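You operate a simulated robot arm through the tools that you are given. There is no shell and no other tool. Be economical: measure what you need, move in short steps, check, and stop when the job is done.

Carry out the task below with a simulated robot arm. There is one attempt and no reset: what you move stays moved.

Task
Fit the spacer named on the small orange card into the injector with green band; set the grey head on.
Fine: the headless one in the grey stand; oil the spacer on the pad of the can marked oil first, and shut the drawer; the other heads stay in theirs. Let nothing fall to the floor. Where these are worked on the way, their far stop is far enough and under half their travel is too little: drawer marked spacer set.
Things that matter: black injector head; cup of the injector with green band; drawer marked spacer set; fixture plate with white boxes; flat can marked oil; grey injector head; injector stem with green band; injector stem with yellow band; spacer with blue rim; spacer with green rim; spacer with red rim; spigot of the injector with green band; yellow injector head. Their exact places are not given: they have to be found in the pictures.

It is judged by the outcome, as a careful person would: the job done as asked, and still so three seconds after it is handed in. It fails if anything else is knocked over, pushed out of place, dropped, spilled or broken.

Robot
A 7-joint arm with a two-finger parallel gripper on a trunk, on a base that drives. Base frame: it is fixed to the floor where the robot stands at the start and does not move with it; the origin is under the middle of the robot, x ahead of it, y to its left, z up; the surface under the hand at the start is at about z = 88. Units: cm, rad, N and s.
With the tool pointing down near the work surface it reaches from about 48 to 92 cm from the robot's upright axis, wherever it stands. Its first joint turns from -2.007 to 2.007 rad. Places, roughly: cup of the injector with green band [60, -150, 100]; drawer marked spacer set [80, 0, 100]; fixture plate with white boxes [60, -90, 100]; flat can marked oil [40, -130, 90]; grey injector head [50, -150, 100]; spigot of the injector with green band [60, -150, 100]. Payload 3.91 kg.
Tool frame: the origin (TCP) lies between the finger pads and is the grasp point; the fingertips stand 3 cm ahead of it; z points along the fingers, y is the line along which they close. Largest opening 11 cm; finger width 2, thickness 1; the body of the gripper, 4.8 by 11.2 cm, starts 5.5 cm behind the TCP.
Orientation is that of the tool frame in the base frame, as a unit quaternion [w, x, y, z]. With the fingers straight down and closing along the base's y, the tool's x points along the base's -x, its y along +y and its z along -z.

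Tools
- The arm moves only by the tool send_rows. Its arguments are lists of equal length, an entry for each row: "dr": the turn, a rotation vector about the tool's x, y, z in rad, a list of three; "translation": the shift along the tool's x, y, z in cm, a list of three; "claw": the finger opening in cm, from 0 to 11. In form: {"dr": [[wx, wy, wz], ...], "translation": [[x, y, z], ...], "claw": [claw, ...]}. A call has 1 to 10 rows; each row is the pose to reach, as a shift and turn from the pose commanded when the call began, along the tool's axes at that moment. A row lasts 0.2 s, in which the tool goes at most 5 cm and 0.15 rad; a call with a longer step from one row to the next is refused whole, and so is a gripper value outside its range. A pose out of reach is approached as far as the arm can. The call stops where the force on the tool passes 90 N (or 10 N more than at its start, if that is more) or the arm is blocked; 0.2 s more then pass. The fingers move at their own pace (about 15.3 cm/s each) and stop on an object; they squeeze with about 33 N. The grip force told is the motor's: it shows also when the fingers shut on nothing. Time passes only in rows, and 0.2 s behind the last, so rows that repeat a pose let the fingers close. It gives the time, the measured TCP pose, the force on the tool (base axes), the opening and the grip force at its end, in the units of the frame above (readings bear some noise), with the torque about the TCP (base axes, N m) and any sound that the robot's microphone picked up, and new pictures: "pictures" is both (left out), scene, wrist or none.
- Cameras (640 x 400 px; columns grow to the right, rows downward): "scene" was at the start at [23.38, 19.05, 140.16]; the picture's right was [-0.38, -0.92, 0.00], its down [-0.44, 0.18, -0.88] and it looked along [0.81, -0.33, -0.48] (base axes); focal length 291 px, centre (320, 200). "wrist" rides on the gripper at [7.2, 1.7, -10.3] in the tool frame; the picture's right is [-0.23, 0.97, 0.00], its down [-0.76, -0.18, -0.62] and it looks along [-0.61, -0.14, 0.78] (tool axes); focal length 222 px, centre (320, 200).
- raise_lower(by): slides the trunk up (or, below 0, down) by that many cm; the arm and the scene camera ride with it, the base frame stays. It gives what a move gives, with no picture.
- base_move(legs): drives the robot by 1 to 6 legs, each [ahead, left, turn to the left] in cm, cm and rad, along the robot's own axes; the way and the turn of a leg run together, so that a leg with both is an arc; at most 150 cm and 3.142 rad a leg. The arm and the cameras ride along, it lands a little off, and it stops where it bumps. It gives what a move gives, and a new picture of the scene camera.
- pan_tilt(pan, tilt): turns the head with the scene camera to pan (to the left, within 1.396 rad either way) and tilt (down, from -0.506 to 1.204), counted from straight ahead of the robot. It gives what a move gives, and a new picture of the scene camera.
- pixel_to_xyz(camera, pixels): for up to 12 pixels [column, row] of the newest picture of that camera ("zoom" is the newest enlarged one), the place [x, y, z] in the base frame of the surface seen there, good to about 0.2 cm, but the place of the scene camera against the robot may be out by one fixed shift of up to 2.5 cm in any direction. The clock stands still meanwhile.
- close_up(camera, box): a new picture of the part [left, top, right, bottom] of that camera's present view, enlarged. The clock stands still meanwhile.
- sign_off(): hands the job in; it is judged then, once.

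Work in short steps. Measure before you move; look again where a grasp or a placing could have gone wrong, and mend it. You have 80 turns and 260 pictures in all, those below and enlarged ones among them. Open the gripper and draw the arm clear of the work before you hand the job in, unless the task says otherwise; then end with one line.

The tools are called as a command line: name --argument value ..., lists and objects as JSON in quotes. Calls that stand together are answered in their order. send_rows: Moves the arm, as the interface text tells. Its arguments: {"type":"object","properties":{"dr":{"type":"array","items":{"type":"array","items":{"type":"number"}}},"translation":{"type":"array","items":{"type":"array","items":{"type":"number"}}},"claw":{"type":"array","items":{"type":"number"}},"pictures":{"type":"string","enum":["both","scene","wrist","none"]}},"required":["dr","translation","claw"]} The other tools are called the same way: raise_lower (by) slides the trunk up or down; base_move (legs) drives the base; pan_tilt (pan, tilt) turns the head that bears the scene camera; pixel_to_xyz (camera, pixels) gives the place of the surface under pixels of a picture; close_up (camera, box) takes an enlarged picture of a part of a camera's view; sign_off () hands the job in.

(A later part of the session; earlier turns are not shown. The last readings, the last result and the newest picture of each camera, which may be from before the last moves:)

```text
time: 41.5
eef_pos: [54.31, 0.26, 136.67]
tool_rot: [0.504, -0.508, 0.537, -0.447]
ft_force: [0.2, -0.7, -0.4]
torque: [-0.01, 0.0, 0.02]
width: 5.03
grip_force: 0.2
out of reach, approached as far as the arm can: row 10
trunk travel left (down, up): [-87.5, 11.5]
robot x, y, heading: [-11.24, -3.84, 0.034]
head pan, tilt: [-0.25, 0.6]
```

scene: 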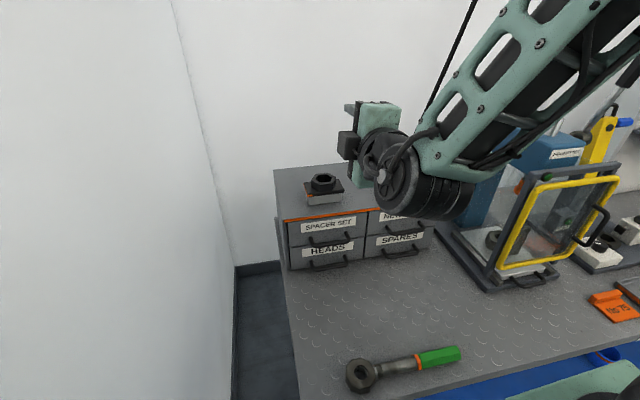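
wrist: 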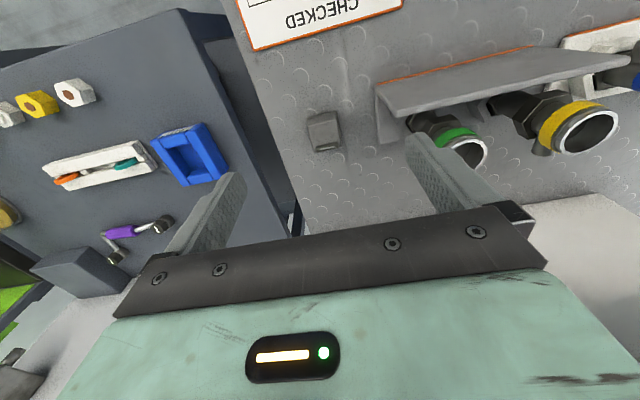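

The tool is now horizontal with fingers closing vertically. I lower the trunk by 34 cm to handle height and look.

raise_lower --by -34.5

send_rows --dr '[[0, 0, 0]]' --translation '[[0, 0, 0.5]]' --claw '[5]'

```text
time: 44.9
eef_pos: [54.27, 0.36, 102.09]
tool_rot: [0.504, -0.507, 0.538, -0.447]
ft_force: [-0.2, -0.4, -0.2]
torque: [0.02, 0.02, 0.01]
width: 5.0
grip_force: 0.0
trunk travel left (down, up): [-53.0, 46.0]
robot x, y, heading: [-10.76, -4.07, 0.029]
head pan, tilt: [-0.25, 0.6]
```

```text
time: 45.3
eef_pos: [54.79, 0.23, 101.96]
tool_rot: [0.504, -0.507, 0.537, -0.448]
ft_force: [0.1, -0.4, 0.1]
torque: [-0.01, 0.0, -0.03]
width: 4.98
grip_force: 0.1
trunk travel left (down, up): [-53.0, 46.0]
robot x, y, heading: [-10.81, -3.8, 0.027]
head pan, tilt: [-0.25, 0.6]
```

scene: 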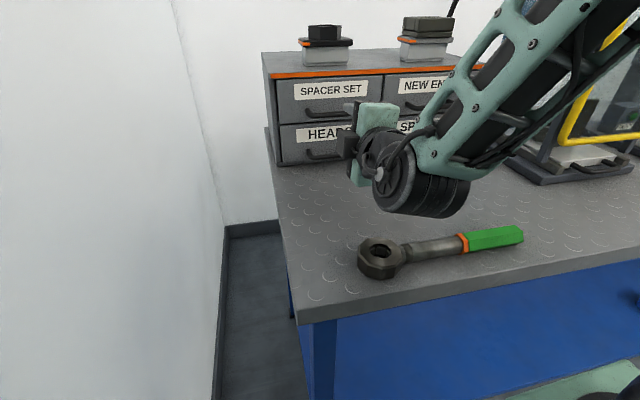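
wrist: 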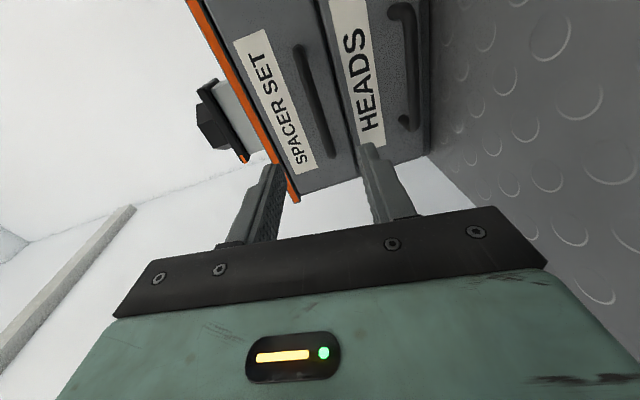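

Wrist view shows handle at (315,90). I measure it with the wrist camera, which isn't affected by the scene shift.

pixel_to_xyz --camera "wrist" --pixels '[[313, 88], [300, 52], [330, 125], [285, 110], [403, 60], [330, 150]]'

```text
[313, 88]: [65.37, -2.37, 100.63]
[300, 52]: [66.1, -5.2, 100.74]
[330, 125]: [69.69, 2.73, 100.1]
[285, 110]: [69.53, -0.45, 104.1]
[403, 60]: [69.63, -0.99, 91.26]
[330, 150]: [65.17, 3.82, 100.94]
```

Bar centre ≈ (65.7, -0.5, 100.8), face at 69.6. I advance the open fingers around the bar and close.

send_rows --dr '[[0, 0, 0], [0, 0, 0], [0, 0, 0], [0, 0, 0], [0, 0, 0], [0, 0, 0], [0, 0, 0], [0, 0, 0]]' --translation '[[0.5, 0.1, 3], [1, 0.2, 6], [1, 0.2, 9], [1, 0.2, 10.7], [1, 0.2, 10.7], [1, 0.2, 10.7], [1, 0.2, 10.7], [1, 0.2, 10.7]]' --claw '[5, 5, 5, 5, 2, 0, 0, 0]'

```text
time: 47.1
eef_pos: [65.46, -0.34, 100.95]
tool_rot: [0.506, -0.506, 0.537, -0.447]
ft_force: [1.5, -1.4, 6.5]
torque: [-1.02, -0.07, 0.15]
width: 1.23
grip_force: 45.0
trunk travel left (down, up): [-53.0, 46.0]
robot x, y, heading: [-11.2, -3.74, 0.03]
head pan, tilt: [-0.25, 0.6]
```

scene: 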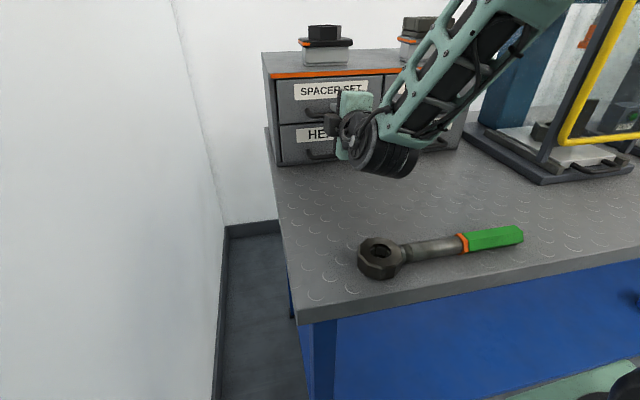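
wrist: 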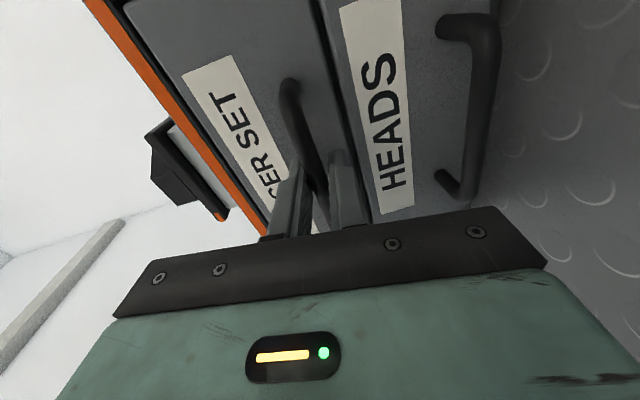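

Handle gripped (1.23 cm). I pull the drawer straight back with the arm.

send_rows --dr '[[0, 0, 0], [0, 0, 0], [0, 0, 0], [0, 0, 0], [0, 0, 0], [0, 0, 0], [0, 0, 0], [0, 0, 0], [0, 0, 0], [0, 0, 0]]' --translation '[[0, 0.1, -1.2], [0, 0.2, -2.4], [-0.1, 0.3, -3.6], [-0.1, 0.45, -4.8], [-0.1, 0.6, -6], [-0.2, 0.7, -7.2], [-0.2, 0.8, -8.4], [-0.2, 0.9, -9.6], [-0.3, 1.0, -10.8], [-0.3, 1.0, -10.8]]' --claw '[0, 0, 0, 0, 0, 0, 0, 0, 0, 0]'

```text
time: 49.3
eef_pos: [54.86, -0.48, 101.04]
tool_rot: [0.503, -0.505, 0.539, -0.448]
ft_force: [0.5, -14.3, 18.6]
torque: [-0.92, -0.08, 0.27]
width: 1.25
grip_force: 44.7
out of reach, approached as far as the arm can: row 9, 10
trunk travel left (down, up): [-53.0, 46.0]
robot x, y, heading: [-10.81, -3.89, 0.027]
head pan, tilt: [-0.25, 0.6]
```

scene: 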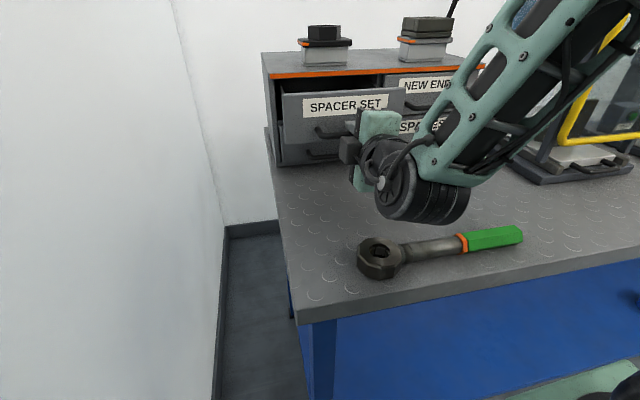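
wrist: 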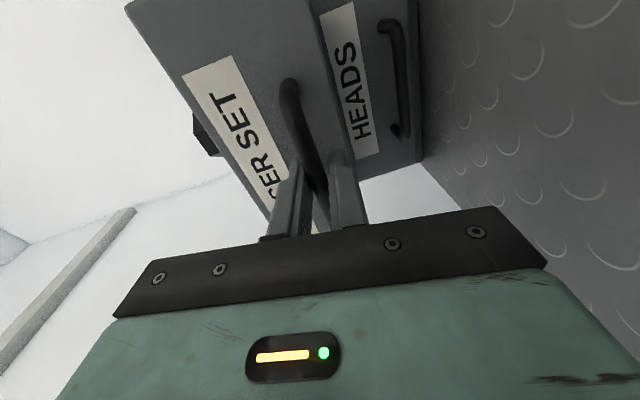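

Drawer is out 10.6 cm. I continue by driving the base back gently.

base_move --legs '[[-8, 0.25, 0]]'

```text
time: 50.3
eef_pos: [46.88, -0.34, 100.94]
tool_rot: [0.504, -0.505, 0.539, -0.447]
ft_force: [0.4, -24.0, 13.5]
torque: [-1.0, -0.12, -0.98]
width: 1.25
grip_force: 45.2
trunk travel left (down, up): [-53.0, 46.0]
robot x, y, heading: [-19.19, -3.77, 0.029]
head pan, tilt: [-0.25, 0.6]
```

scene: 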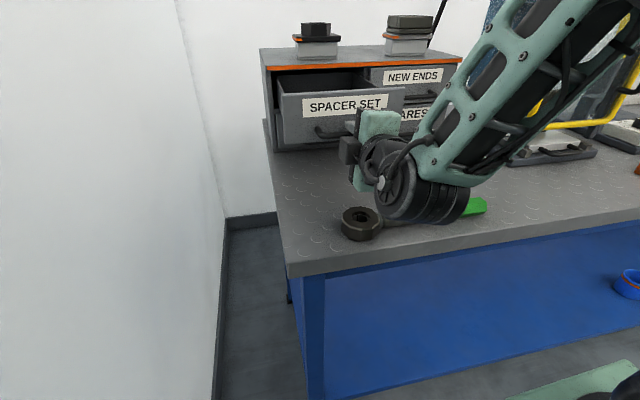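

18.6 cm so far and not at the stop. One more short pull.

base_move --legs '[[-4, -0.3, 0]]'

```text
time: 51.2
eef_pos: [43.15, -0.65, 101.17]
tool_rot: [0.505, -0.504, 0.538, -0.449]
ft_force: [45.2, 7.6, 9.8]
torque: [-0.92, -0.25, 0.34]
width: 1.24
grip_force: 44.6
trunk travel left (down, up): [-53.0, 46.0]
robot x, y, heading: [-22.97, -4.4, 0.032]
head pan, tilt: [-0.25, 0.6]
```

scene: 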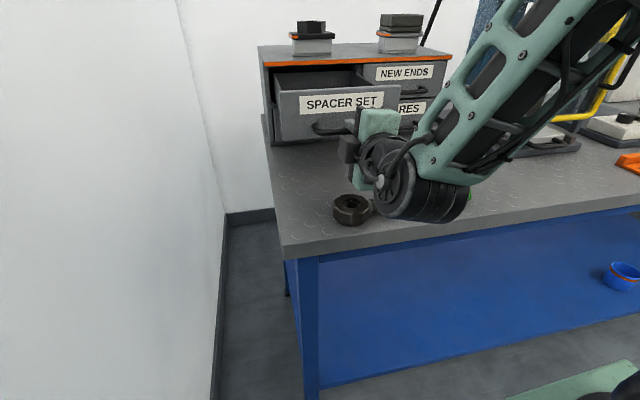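

45 N shows the far stop (≈22 cm). I release the handle, back off, and raise to look in.

send_rows --dr '[[0, 0, 0], [0, 0, 0], [0, 0, 0]]' --translation '[[0, 0, 0], [0, 0, 0], [0, 0, 0]]' --claw '[3, 5, 5]' --pictures "none"

base_move --legs '[[-9, 0, 0]]'

raise_lower --by 40

pan_tilt --pan -0.25 --tilt 0.6

```text
time: 52.0
eef_pos: [43.12, -0.68, 101.21]
tool_rot: [0.505, -0.504, 0.538, -0.449]
ft_force: [-0.1, -0.6, -0.3]
torque: [-0.05, -0.03, -0.02]
width: 5.01
grip_force: 0.1
trunk travel left (down, up): [-53.0, 46.0]
robot x, y, heading: [-23.01, -4.47, 0.032]
head pan, tilt: [-0.25, 0.6]
```

```text
time: 53.1
eef_pos: [34.0, -1.02, 101.24]
tool_rot: [0.505, -0.504, 0.538, -0.45]
ft_force: [-0.3, 0.6, -0.4]
torque: [0.0, -0.02, 0.01]
width: 5.0
grip_force: 0.0
trunk travel left (down, up): [-53.0, 46.0]
robot x, y, heading: [-31.77, -4.74, 0.026]
head pan, tilt: [-0.25, 0.6]
```

scene: 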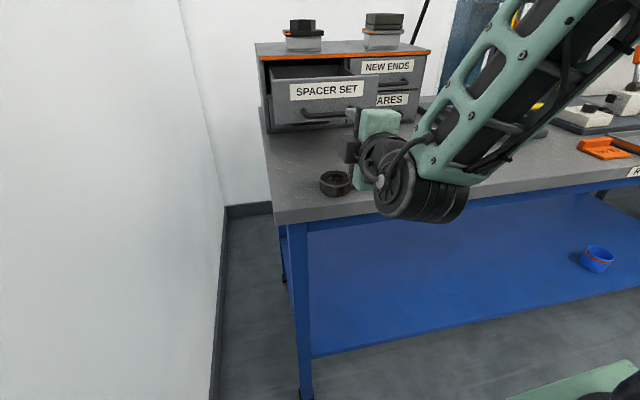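

```text
time: 56.9
eef_pos: [34.07, -0.97, 141.09]
tool_rot: [0.505, -0.504, 0.538, -0.448]
ft_force: [0.4, -0.7, -0.8]
torque: [0.0, 0.02, -0.01]
width: 4.99
grip_force: 0.1
trunk travel left (down, up): [-93.0, 6.0]
robot x, y, heading: [-32.11, -4.64, 0.029]
head pan, tilt: [-0.25, 0.6]
```

```text
time: 57.5
eef_pos: [34.14, -1.06, 141.15]
tool_rot: [0.505, -0.503, 0.538, -0.449]
ft_force: [-0.5, 0.0, 0.3]
torque: [-0.04, -0.01, -0.01]
width: 5.03
grip_force: 0.1
trunk travel left (down, up): [-93.0, 6.0]
robot x, y, heading: [-32.46, -4.77, 0.037]
head pan, tilt: [-0.25, 0.6]
```

scene: 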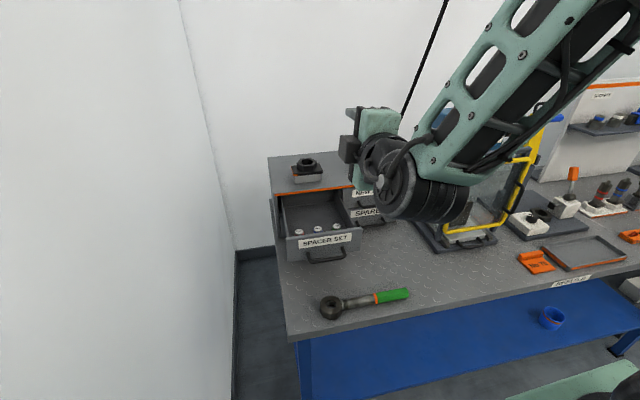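

The open drawer shows three small parts at (298,232), (319,231), (337,226). I enlarge and measure them.

close_up --camera "scene" --box '[275, 185, 365, 265]'

pixel_to_xyz --camera "scene" --pixels '[[298, 232], [319, 229], [337, 226], [325, 240], [310, 215], [330, 259]]'

```text
5.00 times, centred on (320, 225) of scene
```

zoom: 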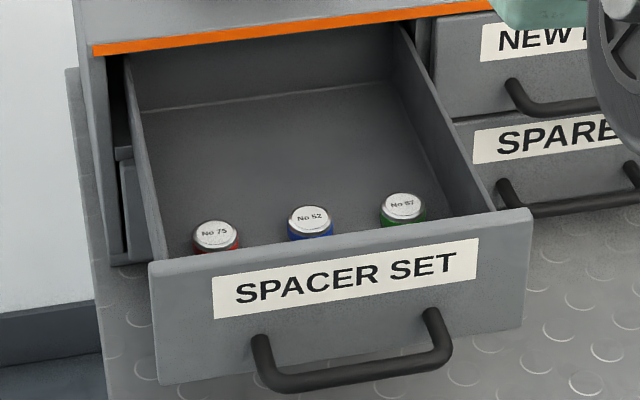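

```text
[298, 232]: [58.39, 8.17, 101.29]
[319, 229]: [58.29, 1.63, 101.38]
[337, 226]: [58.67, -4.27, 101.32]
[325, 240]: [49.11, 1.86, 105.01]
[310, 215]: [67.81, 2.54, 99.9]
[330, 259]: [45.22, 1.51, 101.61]
```

Red rim = "No 75" (left). Card says No 75, so red is the one. I pitch the tool down (fingers will close along x).

send_rows --dr '[[-0.148, 0, 0], [-0.296, 0, 0], [-0.444, 0, 0], [-0.592, 0, 0], [-0.74, 0, 0], [-0.888, 0, 0], [-1.036, 0, 0], [-1.184, 0, 0], [-1.332, 0, 0], [-1.475, 0, 0]]' --translation '[[0, 0, 0], [0, 0, 0], [0, 0, 0], [0, 0, 0], [0, 0, 0], [0, 0, 0], [0, 0, 0], [0, 0, 0], [0, 0, 0], [0, 0, 0]]' --claw '[5, 5, 5, 5, 5, 5, 5, 5, 5, 5]' --pictures "none"

base_move --legs '[[20, 0, -0.03]]'

```text
time: 59.7
eef_pos: [33.93, -1.16, 141.18]
tool_rot: [-0.035, 0.712, -0.701, -0.03]
ft_force: [-0.8, -0.7, 0.6]
torque: [0.01, -0.02, 0.0]
width: 5.03
grip_force: 0.0
trunk travel left (down, up): [-93.0, 6.0]
robot x, y, heading: [-31.86, -4.89, 0.033]
head pan, tilt: [-0.25, 0.6]
```

```text
time: 61.3
eef_pos: [53.95, -2.82, 141.2]
tool_rot: [0.035, -0.701, 0.712, 0.029]
ft_force: [-0.5, 0.3, -0.8]
torque: [0.02, -0.01, 0.02]
width: 5.0
grip_force: 0.1
trunk travel left (down, up): [-93.0, 6.0]
robot x, y, heading: [-11.85, -4.3, 0.005]
head pan, tilt: [-0.25, 0.6]
```

scene: 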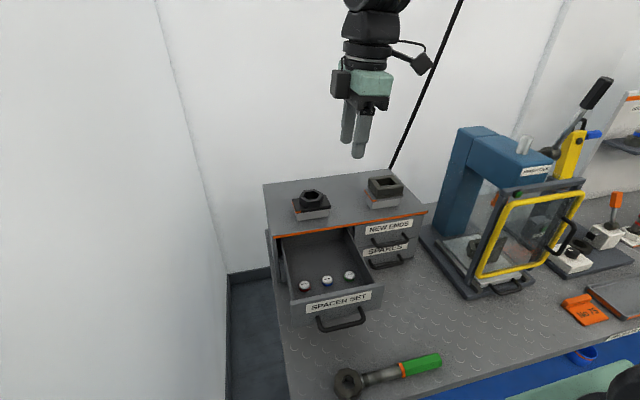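

I level the tool and lower it to about 20 cm above the red spacer (true place ≈ 57.4, 5.8) for a wrist look.

send_rows --dr '[[0, 0.03, 0], [0, 0.06, 0], [0, 0.09, 0], [0, 0.09, 0], [0, 0.09, 0], [0, 0.09, 0]]' --translation '[[-1.5, -1, 3], [-3, -2, 7], [-4.5, -3, 11], [-6, -3.5, 15], [-6.7, -3.5, 19], [-6.7, -3.5, 21.6]]' --claw '[5, 5, 5, 5, 5, 5]' --pictures "wrist"

```text
time: 62.7
eef_pos: [57.46, 5.9, 120.24]
tool_rot: [0.003, -0.702, 0.712, -0.003]
ft_force: [-0.8, 0.7, 0.0]
torque: [0.03, 0.01, -0.01]
width: 5.02
grip_force: 0.0
trunk travel left (down, up): [-93.0, 6.0]
robot x, y, heading: [-12.53, -4.41, 0.004]
head pan, tilt: [-0.25, 0.6]
```

wrist: 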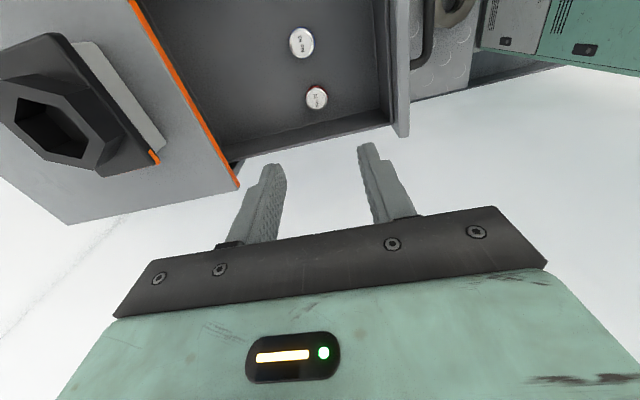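

I measure the nearest (red) spacer at (316,97), the floor around it, wall tops.

pixel_to_xyz --camera "wrist" --pixels '[[316, 97], [309, 94], [324, 98], [302, 43], [316, 86], [330, 110], [400, 133], [395, 70], [310, 148], [340, 100]]'

close_up --camera "wrist" --box '[280, 20, 350, 120]'

```text
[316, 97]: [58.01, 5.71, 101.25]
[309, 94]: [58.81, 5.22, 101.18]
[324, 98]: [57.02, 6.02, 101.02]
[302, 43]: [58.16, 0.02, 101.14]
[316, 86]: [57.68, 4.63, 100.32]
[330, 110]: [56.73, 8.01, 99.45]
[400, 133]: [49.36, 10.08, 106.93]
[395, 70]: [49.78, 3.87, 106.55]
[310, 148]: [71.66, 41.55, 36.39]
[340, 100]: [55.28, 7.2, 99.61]
```

```text
4.00 times, centred on (315, 70) of wrist
```

zoom: 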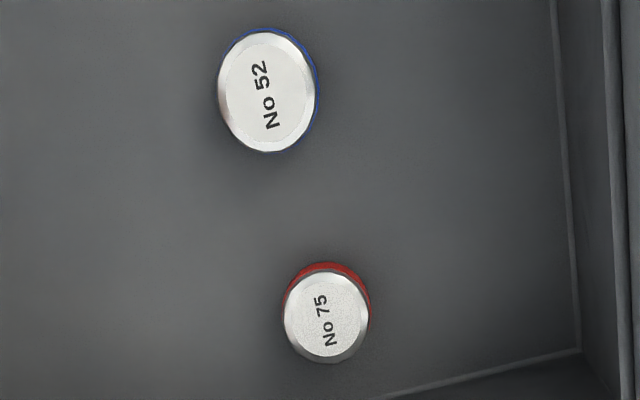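

Red spacer centre (58.0, 5.7), top 101.2, floor 99.5. I descend to TCP z≈103.1 (tips 100.1) and stop to check before closing.

send_rows --dr '[[0, 0, 0], [0, 0, 0], [0, 0, 0], [0, 0, 0], [0, 0, 0], [0, 0, 0]]' --translation '[[0.2, -0.4, 4], [0.2, -0.4, 8], [0.2, -0.4, 12], [0.2, -0.4, 15], [0.2, -0.4, 17.1], [0.2, -0.4, 17.1]]' --claw '[5, 5, 5, 5, 5, 5]'

```text
time: 64.1
eef_pos: [58.28, 5.49, 102.97]
tool_rot: [0.002, -0.702, 0.712, -0.004]
ft_force: [0.5, -0.2, 0.2]
torque: [-0.01, -0.04, -0.03]
width: 5.02
grip_force: 0.0
trunk travel left (down, up): [-93.0, 6.0]
robot x, y, heading: [-12.49, -4.39, 0.001]
head pan, tilt: [-0.25, 0.6]
```

scene: 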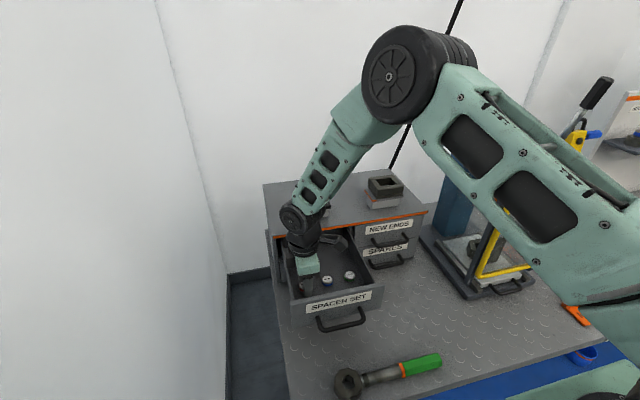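
wrist: 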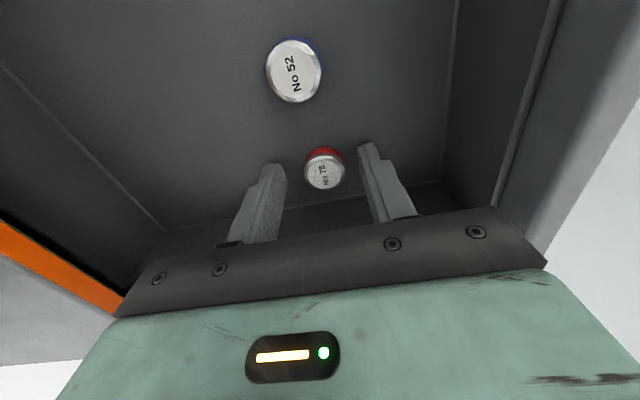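

Spacer at (323,168) lies between the fingers. I re-measure it near.

pixel_to_xyz --camera "wrist" --pixels '[[323, 172], [305, 170], [342, 168], [323, 150], [323, 188], [350, 195]]'

close_up --camera "wrist" --box '[260, 120, 390, 210]'

```text
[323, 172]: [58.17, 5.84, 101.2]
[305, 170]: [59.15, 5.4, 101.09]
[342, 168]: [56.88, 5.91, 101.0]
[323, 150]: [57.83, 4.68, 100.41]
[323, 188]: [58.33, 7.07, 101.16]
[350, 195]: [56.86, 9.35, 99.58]
```

```text
4.44 times, centred on (325, 165) of wrist
```

zoom: 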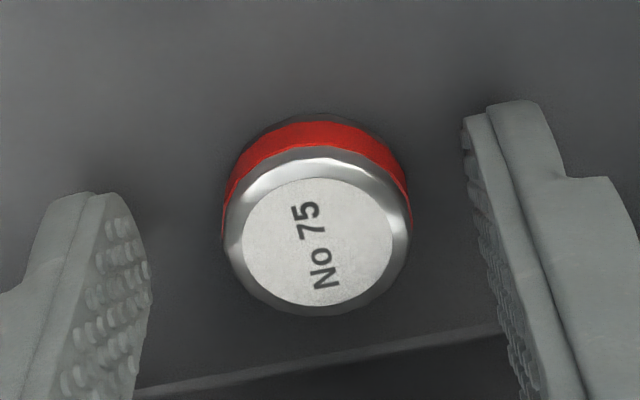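

Small correction (+0.4 y, -0.25 x), then close on the spacer.

send_rows --dr '[[0, 0, 0], [0, 0, 0], [0, 0, 0], [0, 0, 0], [0, 0, 0], [0, 0, 0]]' --translation '[[-0.4, 0.25, 0.1], [-0.4, 0.25, 0.1], [-0.4, 0.25, 0.1], [-0.4, 0.25, 0.1], [-0.4, 0.25, -3], [-0.4, 0.25, -7]]' --claw '[5, 2, 1, 1, 1, 1]' --pictures "wrist"

close_up --camera "wrist" --box '[240, 100, 400, 220]'

```text
time: 65.5
eef_pos: [58.12, 5.96, 110.28]
tool_rot: [0.003, -0.703, 0.712, -0.003]
ft_force: [0.8, 1.1, -0.6]
torque: [-0.02, 0.01, -0.01]
width: 2.56
grip_force: 33.2
trunk travel left (down, up): [-93.0, 6.0]
robot x, y, heading: [-12.01, -4.28, -0.002]
head pan, tilt: [-0.25, 0.6]
```

wrist: 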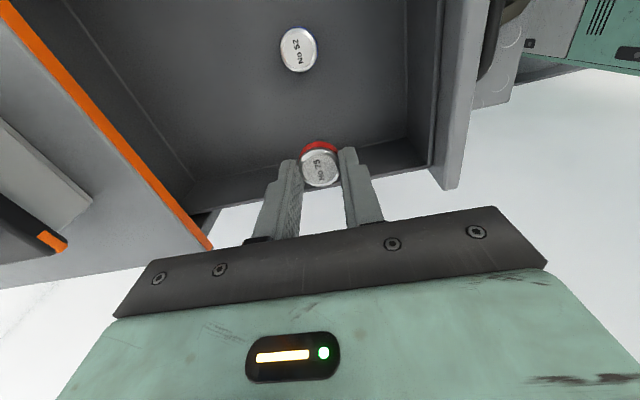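

```text
3.33 times, centred on (320, 160) of wrist
```

zoom: 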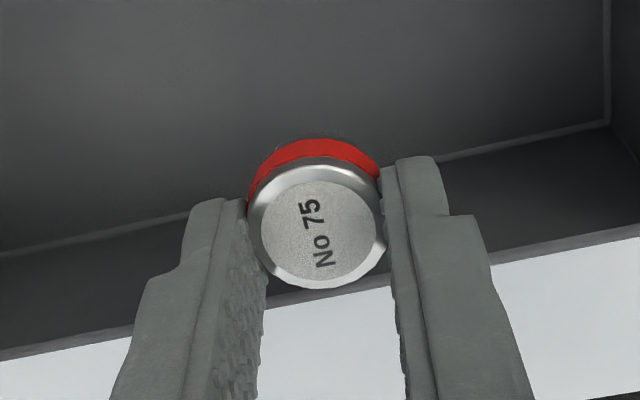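

Spacer held (2.56 cm). I lift, then drive along to the oil can.

send_rows --dr '[[0, 0, 0], [0, 0, 0], [0, 0, 0], [0, 0, 0], [0, 0, 0]]' --translation '[[0, 0, -4], [0, 1, -8], [0, 3, -12], [0, 5, -16], [0, 7, -20]]' --claw '[1, 1, 1, 1, 1]' --pictures "none"

base_move --legs '[[-25, 0, 0], [0, -132, 0], [22, 0, 0]]'

pan_tilt --pan -0.2 --tilt 0.85

```text
time: 66.7
eef_pos: [50.69, 6.3, 129.96]
tool_rot: [0.002, -0.702, 0.712, -0.003]
ft_force: [0.0, -1.2, -0.6]
torque: [0.01, 0.05, 0.01]
width: 2.55
grip_force: 33.0
trunk travel left (down, up): [-93.0, 6.0]
robot x, y, heading: [-11.91, -4.04, 0.001]
head pan, tilt: [-0.25, 0.6]
```

```text
time: 76.2
eef_pos: [46.85, -128.93, 130.08]
tool_rot: [0.003, -0.702, 0.712, -0.003]
ft_force: [-0.3, -0.5, -0.7]
torque: [-0.01, -0.02, -0.01]
width: 2.57
grip_force: 32.5
trunk travel left (down, up): [-93.0, 6.0]
robot x, y, heading: [-16.45, -139.54, -0.002]
head pan, tilt: [-0.25, 0.6]
```

scene: 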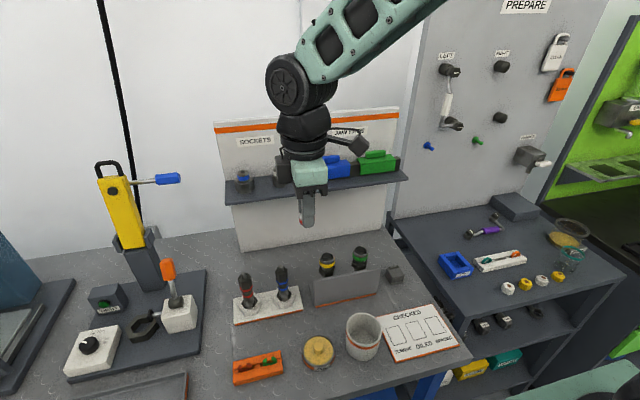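

```text
time: 77.0
eef_pos: [46.82, -128.92, 130.07]
tool_rot: [0.002, -0.702, 0.712, -0.003]
ft_force: [-0.3, -0.1, -0.7]
torque: [0.01, 0.02, -0.03]
width: 2.55
grip_force: 33.5
trunk travel left (down, up): [-93.0, 6.0]
robot x, y, heading: [-16.1, -139.36, -0.005]
head pan, tilt: [-0.201, 0.85]
```

scene: 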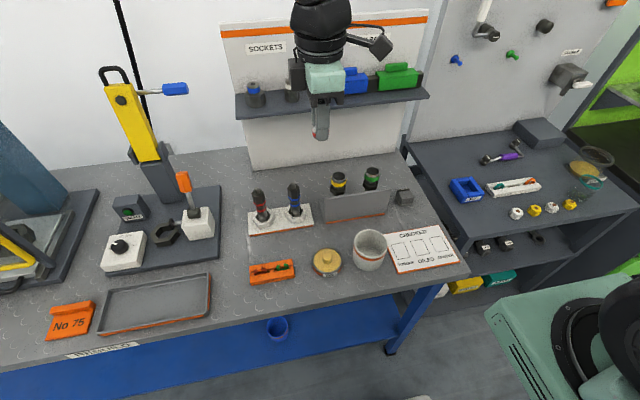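

I lower to about 16 cm above the can and measure it with the wrist camera.

send_rows --dr '[[0, 0, 0], [0, 0, 0], [0, 0, 0], [0, 0, 0], [0, 0, 0]]' --translation '[[0.5, 1, 4], [1, 2, 8], [1.5, 3, 12], [2, 3.3, 16], [2, 3.3, 18]]' --claw '[1, 1, 1, 1, 1]' --pictures "wrist"

close_up --camera "scene" --box '[290, 230, 370, 290]'

```text
time: 78.2
eef_pos: [43.78, -131.08, 112.18]
tool_rot: [0.004, -0.702, 0.712, -0.004]
ft_force: [-0.1, 1.4, -0.2]
torque: [-0.02, -0.01, -0.02]
width: 2.56
grip_force: 33.3
trunk travel left (down, up): [-93.0, 6.0]
robot x, y, heading: [-16.3, -139.6, -0.001]
head pan, tilt: [-0.201, 0.85]
```

wrist: 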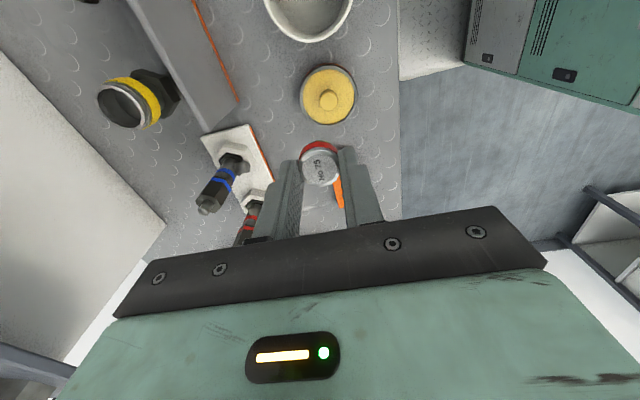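

```text
6.67 times, centred on (330, 260) of scene
```

zoom: 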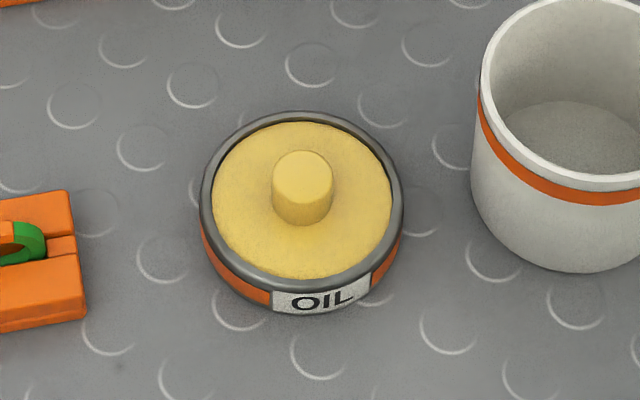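

pixel_to_xyz --camera "wrist" --pixels '[[329, 99], [322, 97], [336, 102], [329, 92], [329, 118], [304, 93], [355, 98], [329, 67], [322, 112], [345, 85]]'

close_up --camera "wrist" --box '[280, 50, 380, 200]'

```text
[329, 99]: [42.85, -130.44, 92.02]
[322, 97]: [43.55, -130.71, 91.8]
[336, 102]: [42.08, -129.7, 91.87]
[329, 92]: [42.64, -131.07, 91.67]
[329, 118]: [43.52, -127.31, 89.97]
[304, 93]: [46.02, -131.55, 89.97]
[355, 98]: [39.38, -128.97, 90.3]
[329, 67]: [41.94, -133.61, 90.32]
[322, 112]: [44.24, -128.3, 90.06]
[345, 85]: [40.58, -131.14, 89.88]
```

```text
2.67 times, centred on (330, 125) of wrist
```

zoom: 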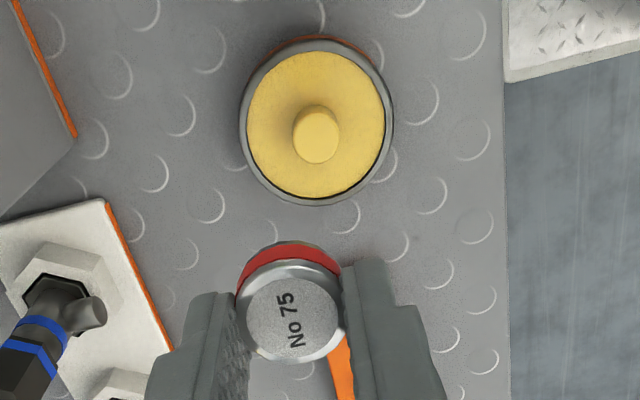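

The pad has a post at (42.8,-130.3), top z 92. I lower the spacer over it, stopping just above.

send_rows --dr '[[0, 0, 0], [0, 0, 0], [0, 0, 0], [0, 0, 0], [0, 0, 0]]' --translation '[[-0.7, 1.1, 4], [-0.7, 1.1, 8], [-0.7, 1.1, 12], [-0.7, 1.1, 15], [-0.7, 1.1, 16]]' --claw '[1, 1, 1, 1, 1]'

close_up --camera "scene" --box '[290, 220, 370, 290]'

```text
time: 79.3
eef_pos: [42.85, -130.16, 96.03]
tool_rot: [0.004, -0.702, 0.712, -0.003]
ft_force: [-0.7, 0.1, -0.3]
torque: [0.01, 0.0, 0.0]
width: 2.56
grip_force: 33.3
trunk travel left (down, up): [-93.0, 6.0]
robot x, y, heading: [-15.97, -139.04, -0.001]
head pan, tilt: [-0.201, 0.85]
```

scene: 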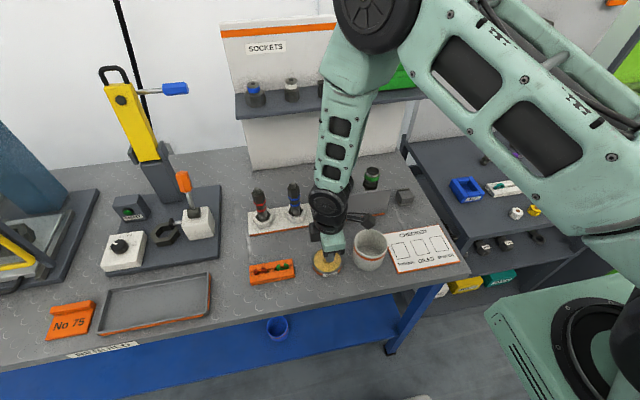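
wrist: 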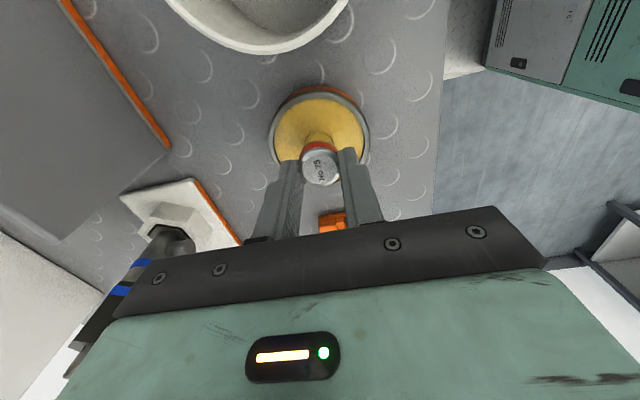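

```text
5.71 times, centred on (330, 255) of scene
```

zoom: 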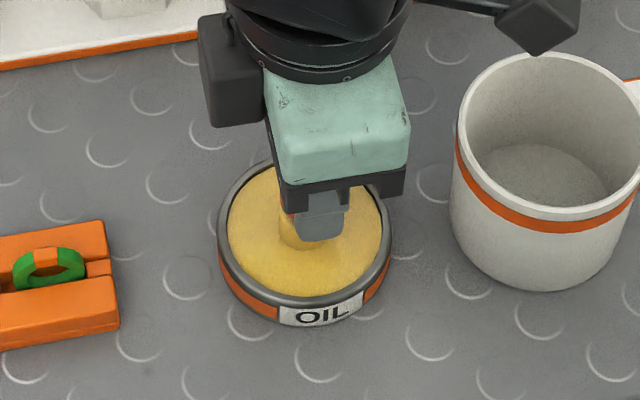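

Aligned over the post. I lower in 0.25 cm steps, watching the force.

send_rows --dr '[[0, 0, 0], [0, 0, 0], [0, 0, 0]]' --translation '[[0, 0, 0.25], [0, 0, 0.5], [0, 0, 0.7]]' --claw '[1, 1, 1]' --pictures "none"

```text
time: 80.2
eef_pos: [42.89, -130.11, 95.43]
tool_rot: [0.004, -0.702, 0.712, -0.002]
ft_force: [0.5, 1.1, -0.3]
torque: [-0.01, 0.01, 0.0]
width: 2.54
grip_force: 33.3
trunk travel left (down, up): [-93.0, 6.0]
robot x, y, heading: [-16.04, -139.37, 0.002]
head pan, tilt: [-0.201, 0.85]
```

No contact yet; a bit further.

send_rows --dr '[[0, 0, 0], [0, 0, 0], [0, 0, 0], [0, 0, 0]]' --translation '[[0, 0, 0.15], [0, 0, 0.3], [0, 0, 0.45], [0, 0, 0.6]]' --claw '[1, 1, 1, 1]' --pictures "wrist"

close_up --camera "wrist" --box '[260, 80, 380, 200]'

```text
time: 81.2
eef_pos: [42.91, -130.13, 94.91]
tool_rot: [0.005, -0.702, 0.713, -0.005]
ft_force: [0.4, -2.0, 30.1]
torque: [-0.01, -0.08, -0.02]
width: 2.57
grip_force: 33.1
trunk travel left (down, up): [-93.0, 6.0]
robot x, y, heading: [-16.13, -139.49, -0.001]
head pan, tilt: [-0.201, 0.85]
```

wrist: 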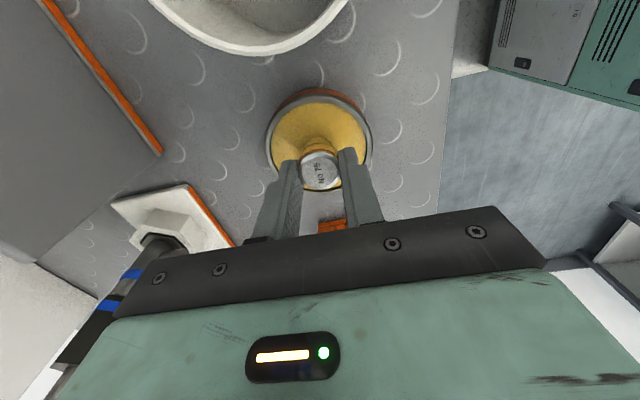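

```text
3.33 times, centred on (320, 140) of wrist
```

zoom: 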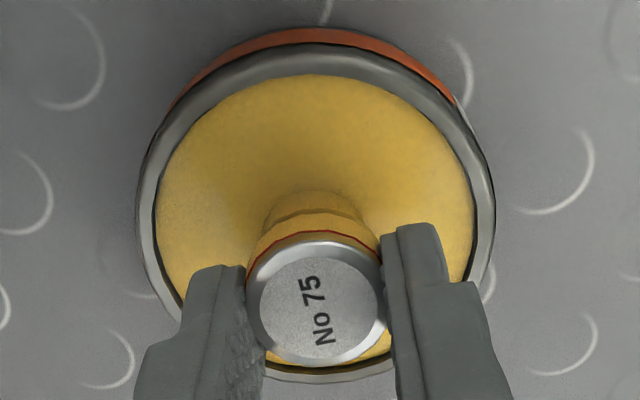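

The force is 30 N and the spacer's side has turned amber: it is oiled. I lift and move above the green cup (≈59.3,-145).

send_rows --dr '[[0, 0, 0], [0, 0, 0], [0, 0, 0], [0, 0, 0], [0, 0, 0], [0, 0, 0], [0, 0, 0], [0, 0, 0], [0, 0, 0], [0, 0, 0]]' --translation '[[0, 0, -3], [0, 0, -7], [0, 0, -11], [0, 0, -15], [0, 0, -19], [3, -3.3, -20], [6, -6.6, -20], [9, -9.9, -20], [12, -13, -20], [15, -16.2, -20]]' --claw '[1, 1, 1, 1, 1, 1, 1, 1, 1, 1]' --pictures "wrist"

close_up --camera "wrist" --box '[240, 50, 400, 200]'

```text
time: 83.3
eef_pos: [58.77, -145.29, 115.05]
tool_rot: [0.003, -0.702, 0.712, -0.002]
ft_force: [-0.5, 0.8, -0.6]
torque: [-0.01, 0.03, 0.01]
width: 2.54
grip_force: 33.0
trunk travel left (down, up): [-93.0, 6.0]
robot x, y, heading: [-16.13, -139.58, 0.001]
head pan, tilt: [-0.201, 0.85]
```

wrist: 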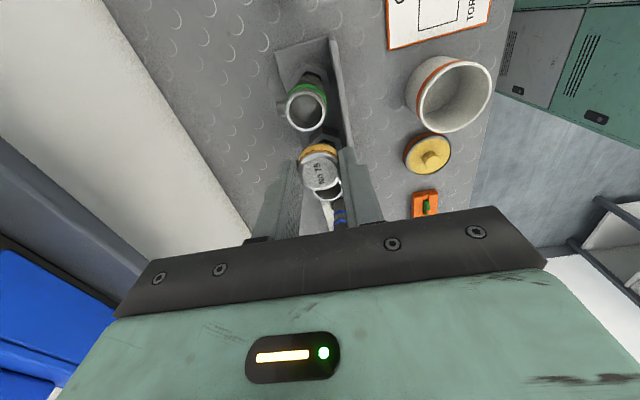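

```text
2.67 times, centred on (320, 125) of wrist
```

zoom: 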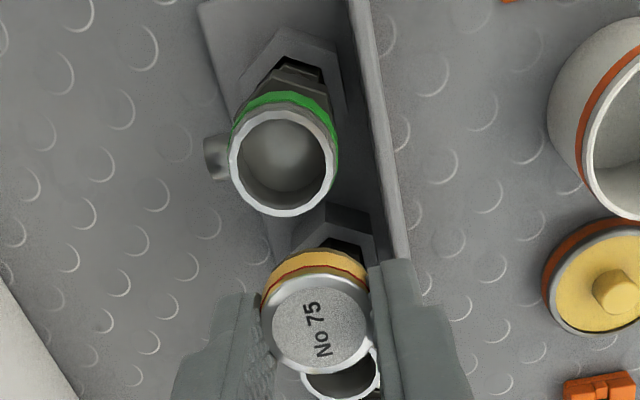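

I measure the cup rim, its floor and the side spigot.

pixel_to_xyz --camera "wrist" --pixels '[[288, 106], [325, 108], [306, 129], [306, 92], [305, 108], [282, 105], [278, 108], [291, 95], [322, 95], [322, 122], [290, 122]]'

close_up --camera "wrist" --box '[265, 60, 350, 140]'

close_up --camera "scene" --box '[320, 155, 420, 225]'

```text
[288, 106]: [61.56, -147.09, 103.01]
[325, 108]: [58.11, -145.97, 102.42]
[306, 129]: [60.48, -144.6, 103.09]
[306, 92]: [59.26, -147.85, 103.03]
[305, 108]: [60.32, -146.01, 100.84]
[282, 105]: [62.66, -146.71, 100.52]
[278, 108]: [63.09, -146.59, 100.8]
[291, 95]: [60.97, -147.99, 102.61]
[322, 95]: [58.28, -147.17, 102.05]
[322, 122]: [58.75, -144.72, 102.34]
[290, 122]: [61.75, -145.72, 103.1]
```

```text
5.00 times, centred on (308, 100) of wrist
```

zoom: 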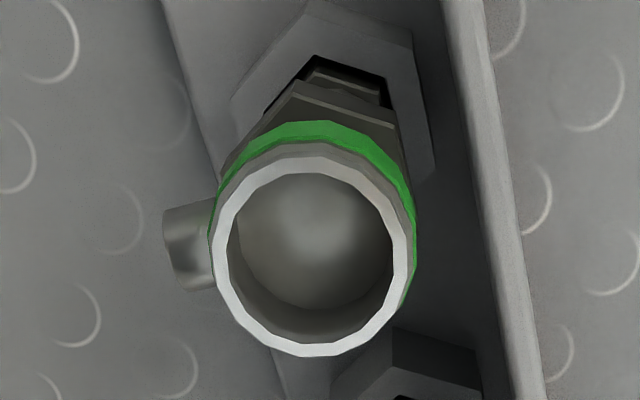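

```text
5.71 times, centred on (370, 190) of scene
```

zoom: 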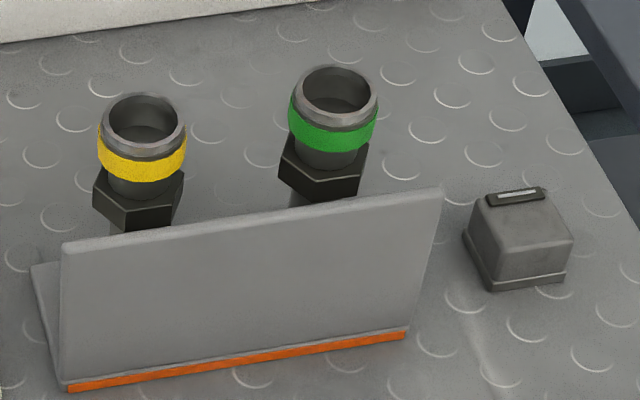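

Cup centre ≈ (59.8,-146.25), rim z 103, bore ≈3.1 cm. I move over it and down to 5 cm above for a refined check.

send_rows --dr '[[0, 0, 0], [0, 0, 0], [0, 0, 0]]' --translation '[[0.95, -1, 3], [0.95, -1, 6], [0.95, -1, 7]]' --claw '[1, 1, 1]' --pictures "wrist"

close_up --camera "wrist" --box '[260, 90, 380, 210]'

close_up --camera "scene" --box '[320, 130, 420, 220]'

```text
time: 84.2
eef_pos: [59.72, -146.34, 107.78]
tool_rot: [0.004, -0.703, 0.711, -0.003]
ft_force: [0.0, 0.8, 0.3]
torque: [0.01, 0.01, -0.03]
width: 2.57
grip_force: 32.8
trunk travel left (down, up): [-93.0, 6.0]
robot x, y, heading: [-16.54, -139.67, -0.003]
head pan, tilt: [-0.201, 0.85]
```

wrist: 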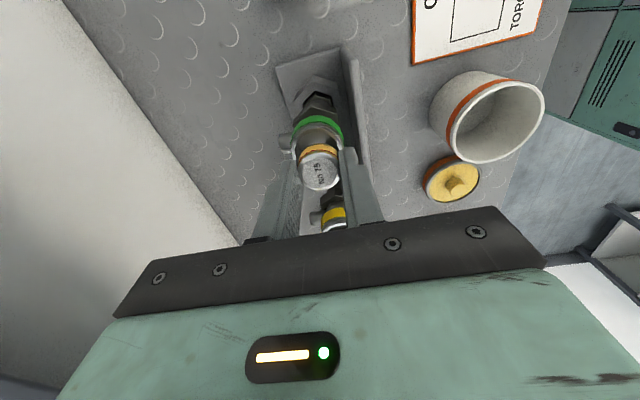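

```text
3.33 times, centred on (320, 150) of wrist
```

zoom: 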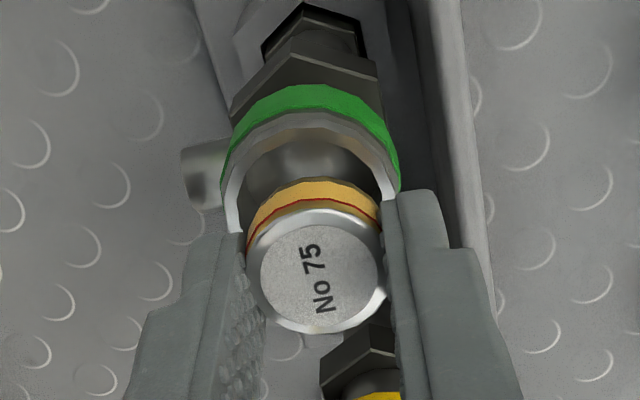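

```text
4.44 times, centred on (370, 175) of scene
```

zoom: 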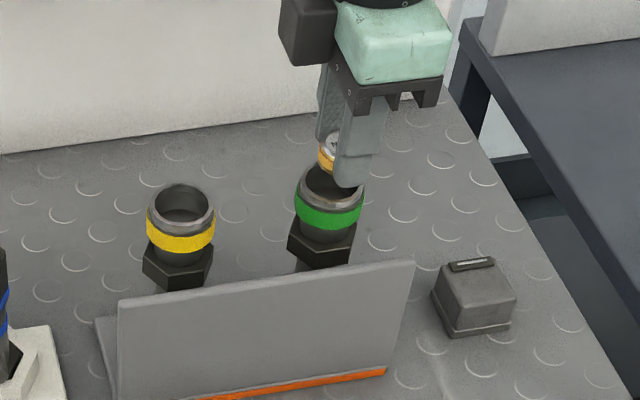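

I measure the visible rim points and the spacer's edges to compare centres.

pixel_to_xyz --camera "wrist" --pixels '[[293, 147], [341, 141], [317, 125], [305, 129], [330, 127], [338, 134], [297, 136], [319, 175], [305, 170], [335, 167], [319, 145]]'

```text
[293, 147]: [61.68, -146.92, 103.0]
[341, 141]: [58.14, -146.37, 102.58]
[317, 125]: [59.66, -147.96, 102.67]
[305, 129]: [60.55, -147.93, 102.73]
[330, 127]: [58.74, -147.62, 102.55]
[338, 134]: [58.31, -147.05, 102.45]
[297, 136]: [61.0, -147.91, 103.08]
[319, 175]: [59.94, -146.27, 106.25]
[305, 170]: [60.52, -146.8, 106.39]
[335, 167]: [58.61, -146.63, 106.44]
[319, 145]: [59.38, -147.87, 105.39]
```

Cup centre ≈ (59.97,-146.27); spacer ≈ (59.75,-146.35). I correct by +0.25 x, +0.07 y, and lower until the tips are just above the rim.

send_rows --dr '[[0, 0, 0], [0, 0, 0], [0, 0, 0], [0, 0, 0]]' --translation '[[-0.07, -0.25, 0.4], [-0.07, -0.24, 0.9], [-0.07, -0.23, 1.3], [-0.07, -0.23, 1.65]]' --claw '[1, 1, 1, 1]' --pictures "wrist"

close_up --camera "wrist" --box '[260, 90, 380, 210]'

close_up --camera "scene" --box '[350, 150, 400, 200]'

```text
time: 85.2
eef_pos: [59.87, -146.22, 106.28]
tool_rot: [0.004, -0.702, 0.712, -0.002]
ft_force: [0.4, 0.1, -0.5]
torque: [-0.03, 0.02, -0.01]
width: 2.55
grip_force: 33.5
trunk travel left (down, up): [-93.0, 6.0]
robot x, y, heading: [-16.11, -139.65, 0.004]
head pan, tilt: [-0.201, 0.85]
```

wrist: 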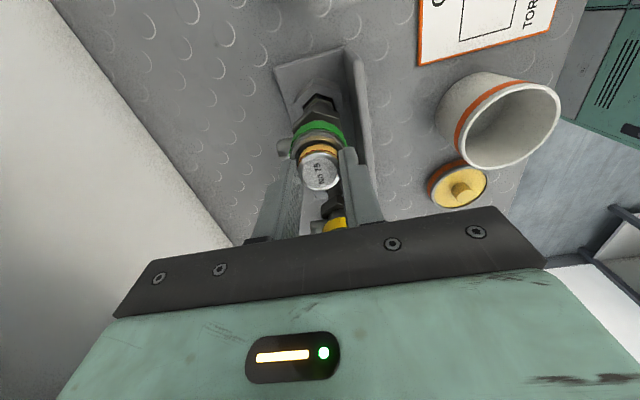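

```text
3.33 times, centred on (320, 150) of wrist
```

zoom: 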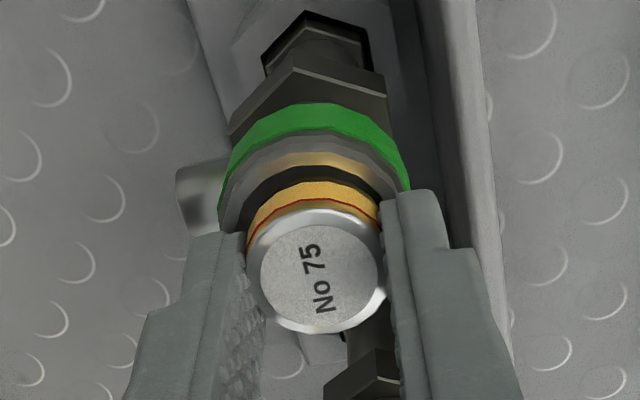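

```text
8.00 times, centred on (375, 175) of scene
```

zoom: 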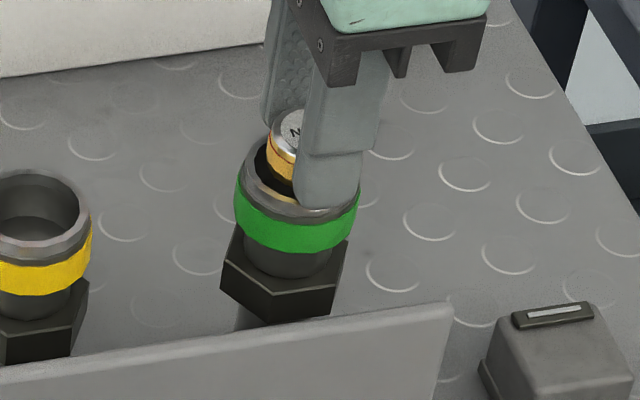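

Well centred. I lower in 0.1 cm steps to light contact of tips with the rim.

send_rows --dr '[[0, 0, 0], [0, 0, 0], [0, 0, 0]]' --translation '[[0, 0, 0.1], [0, 0, 0.2], [0, 0, 0.3]]' --claw '[1, 1, 1]' --pictures "none"

```text
time: 86.0
eef_pos: [60.02, -146.29, 105.93]
tool_rot: [0.005, -0.702, 0.713, -0.005]
ft_force: [0.1, -0.7, 4.9]
torque: [0.01, 0.1, 0.01]
width: 2.56
grip_force: 33.7
trunk travel left (down, up): [-93.0, 6.0]
robot x, y, heading: [-15.79, -139.38, -0.003]
head pan, tilt: [-0.201, 0.85]
```

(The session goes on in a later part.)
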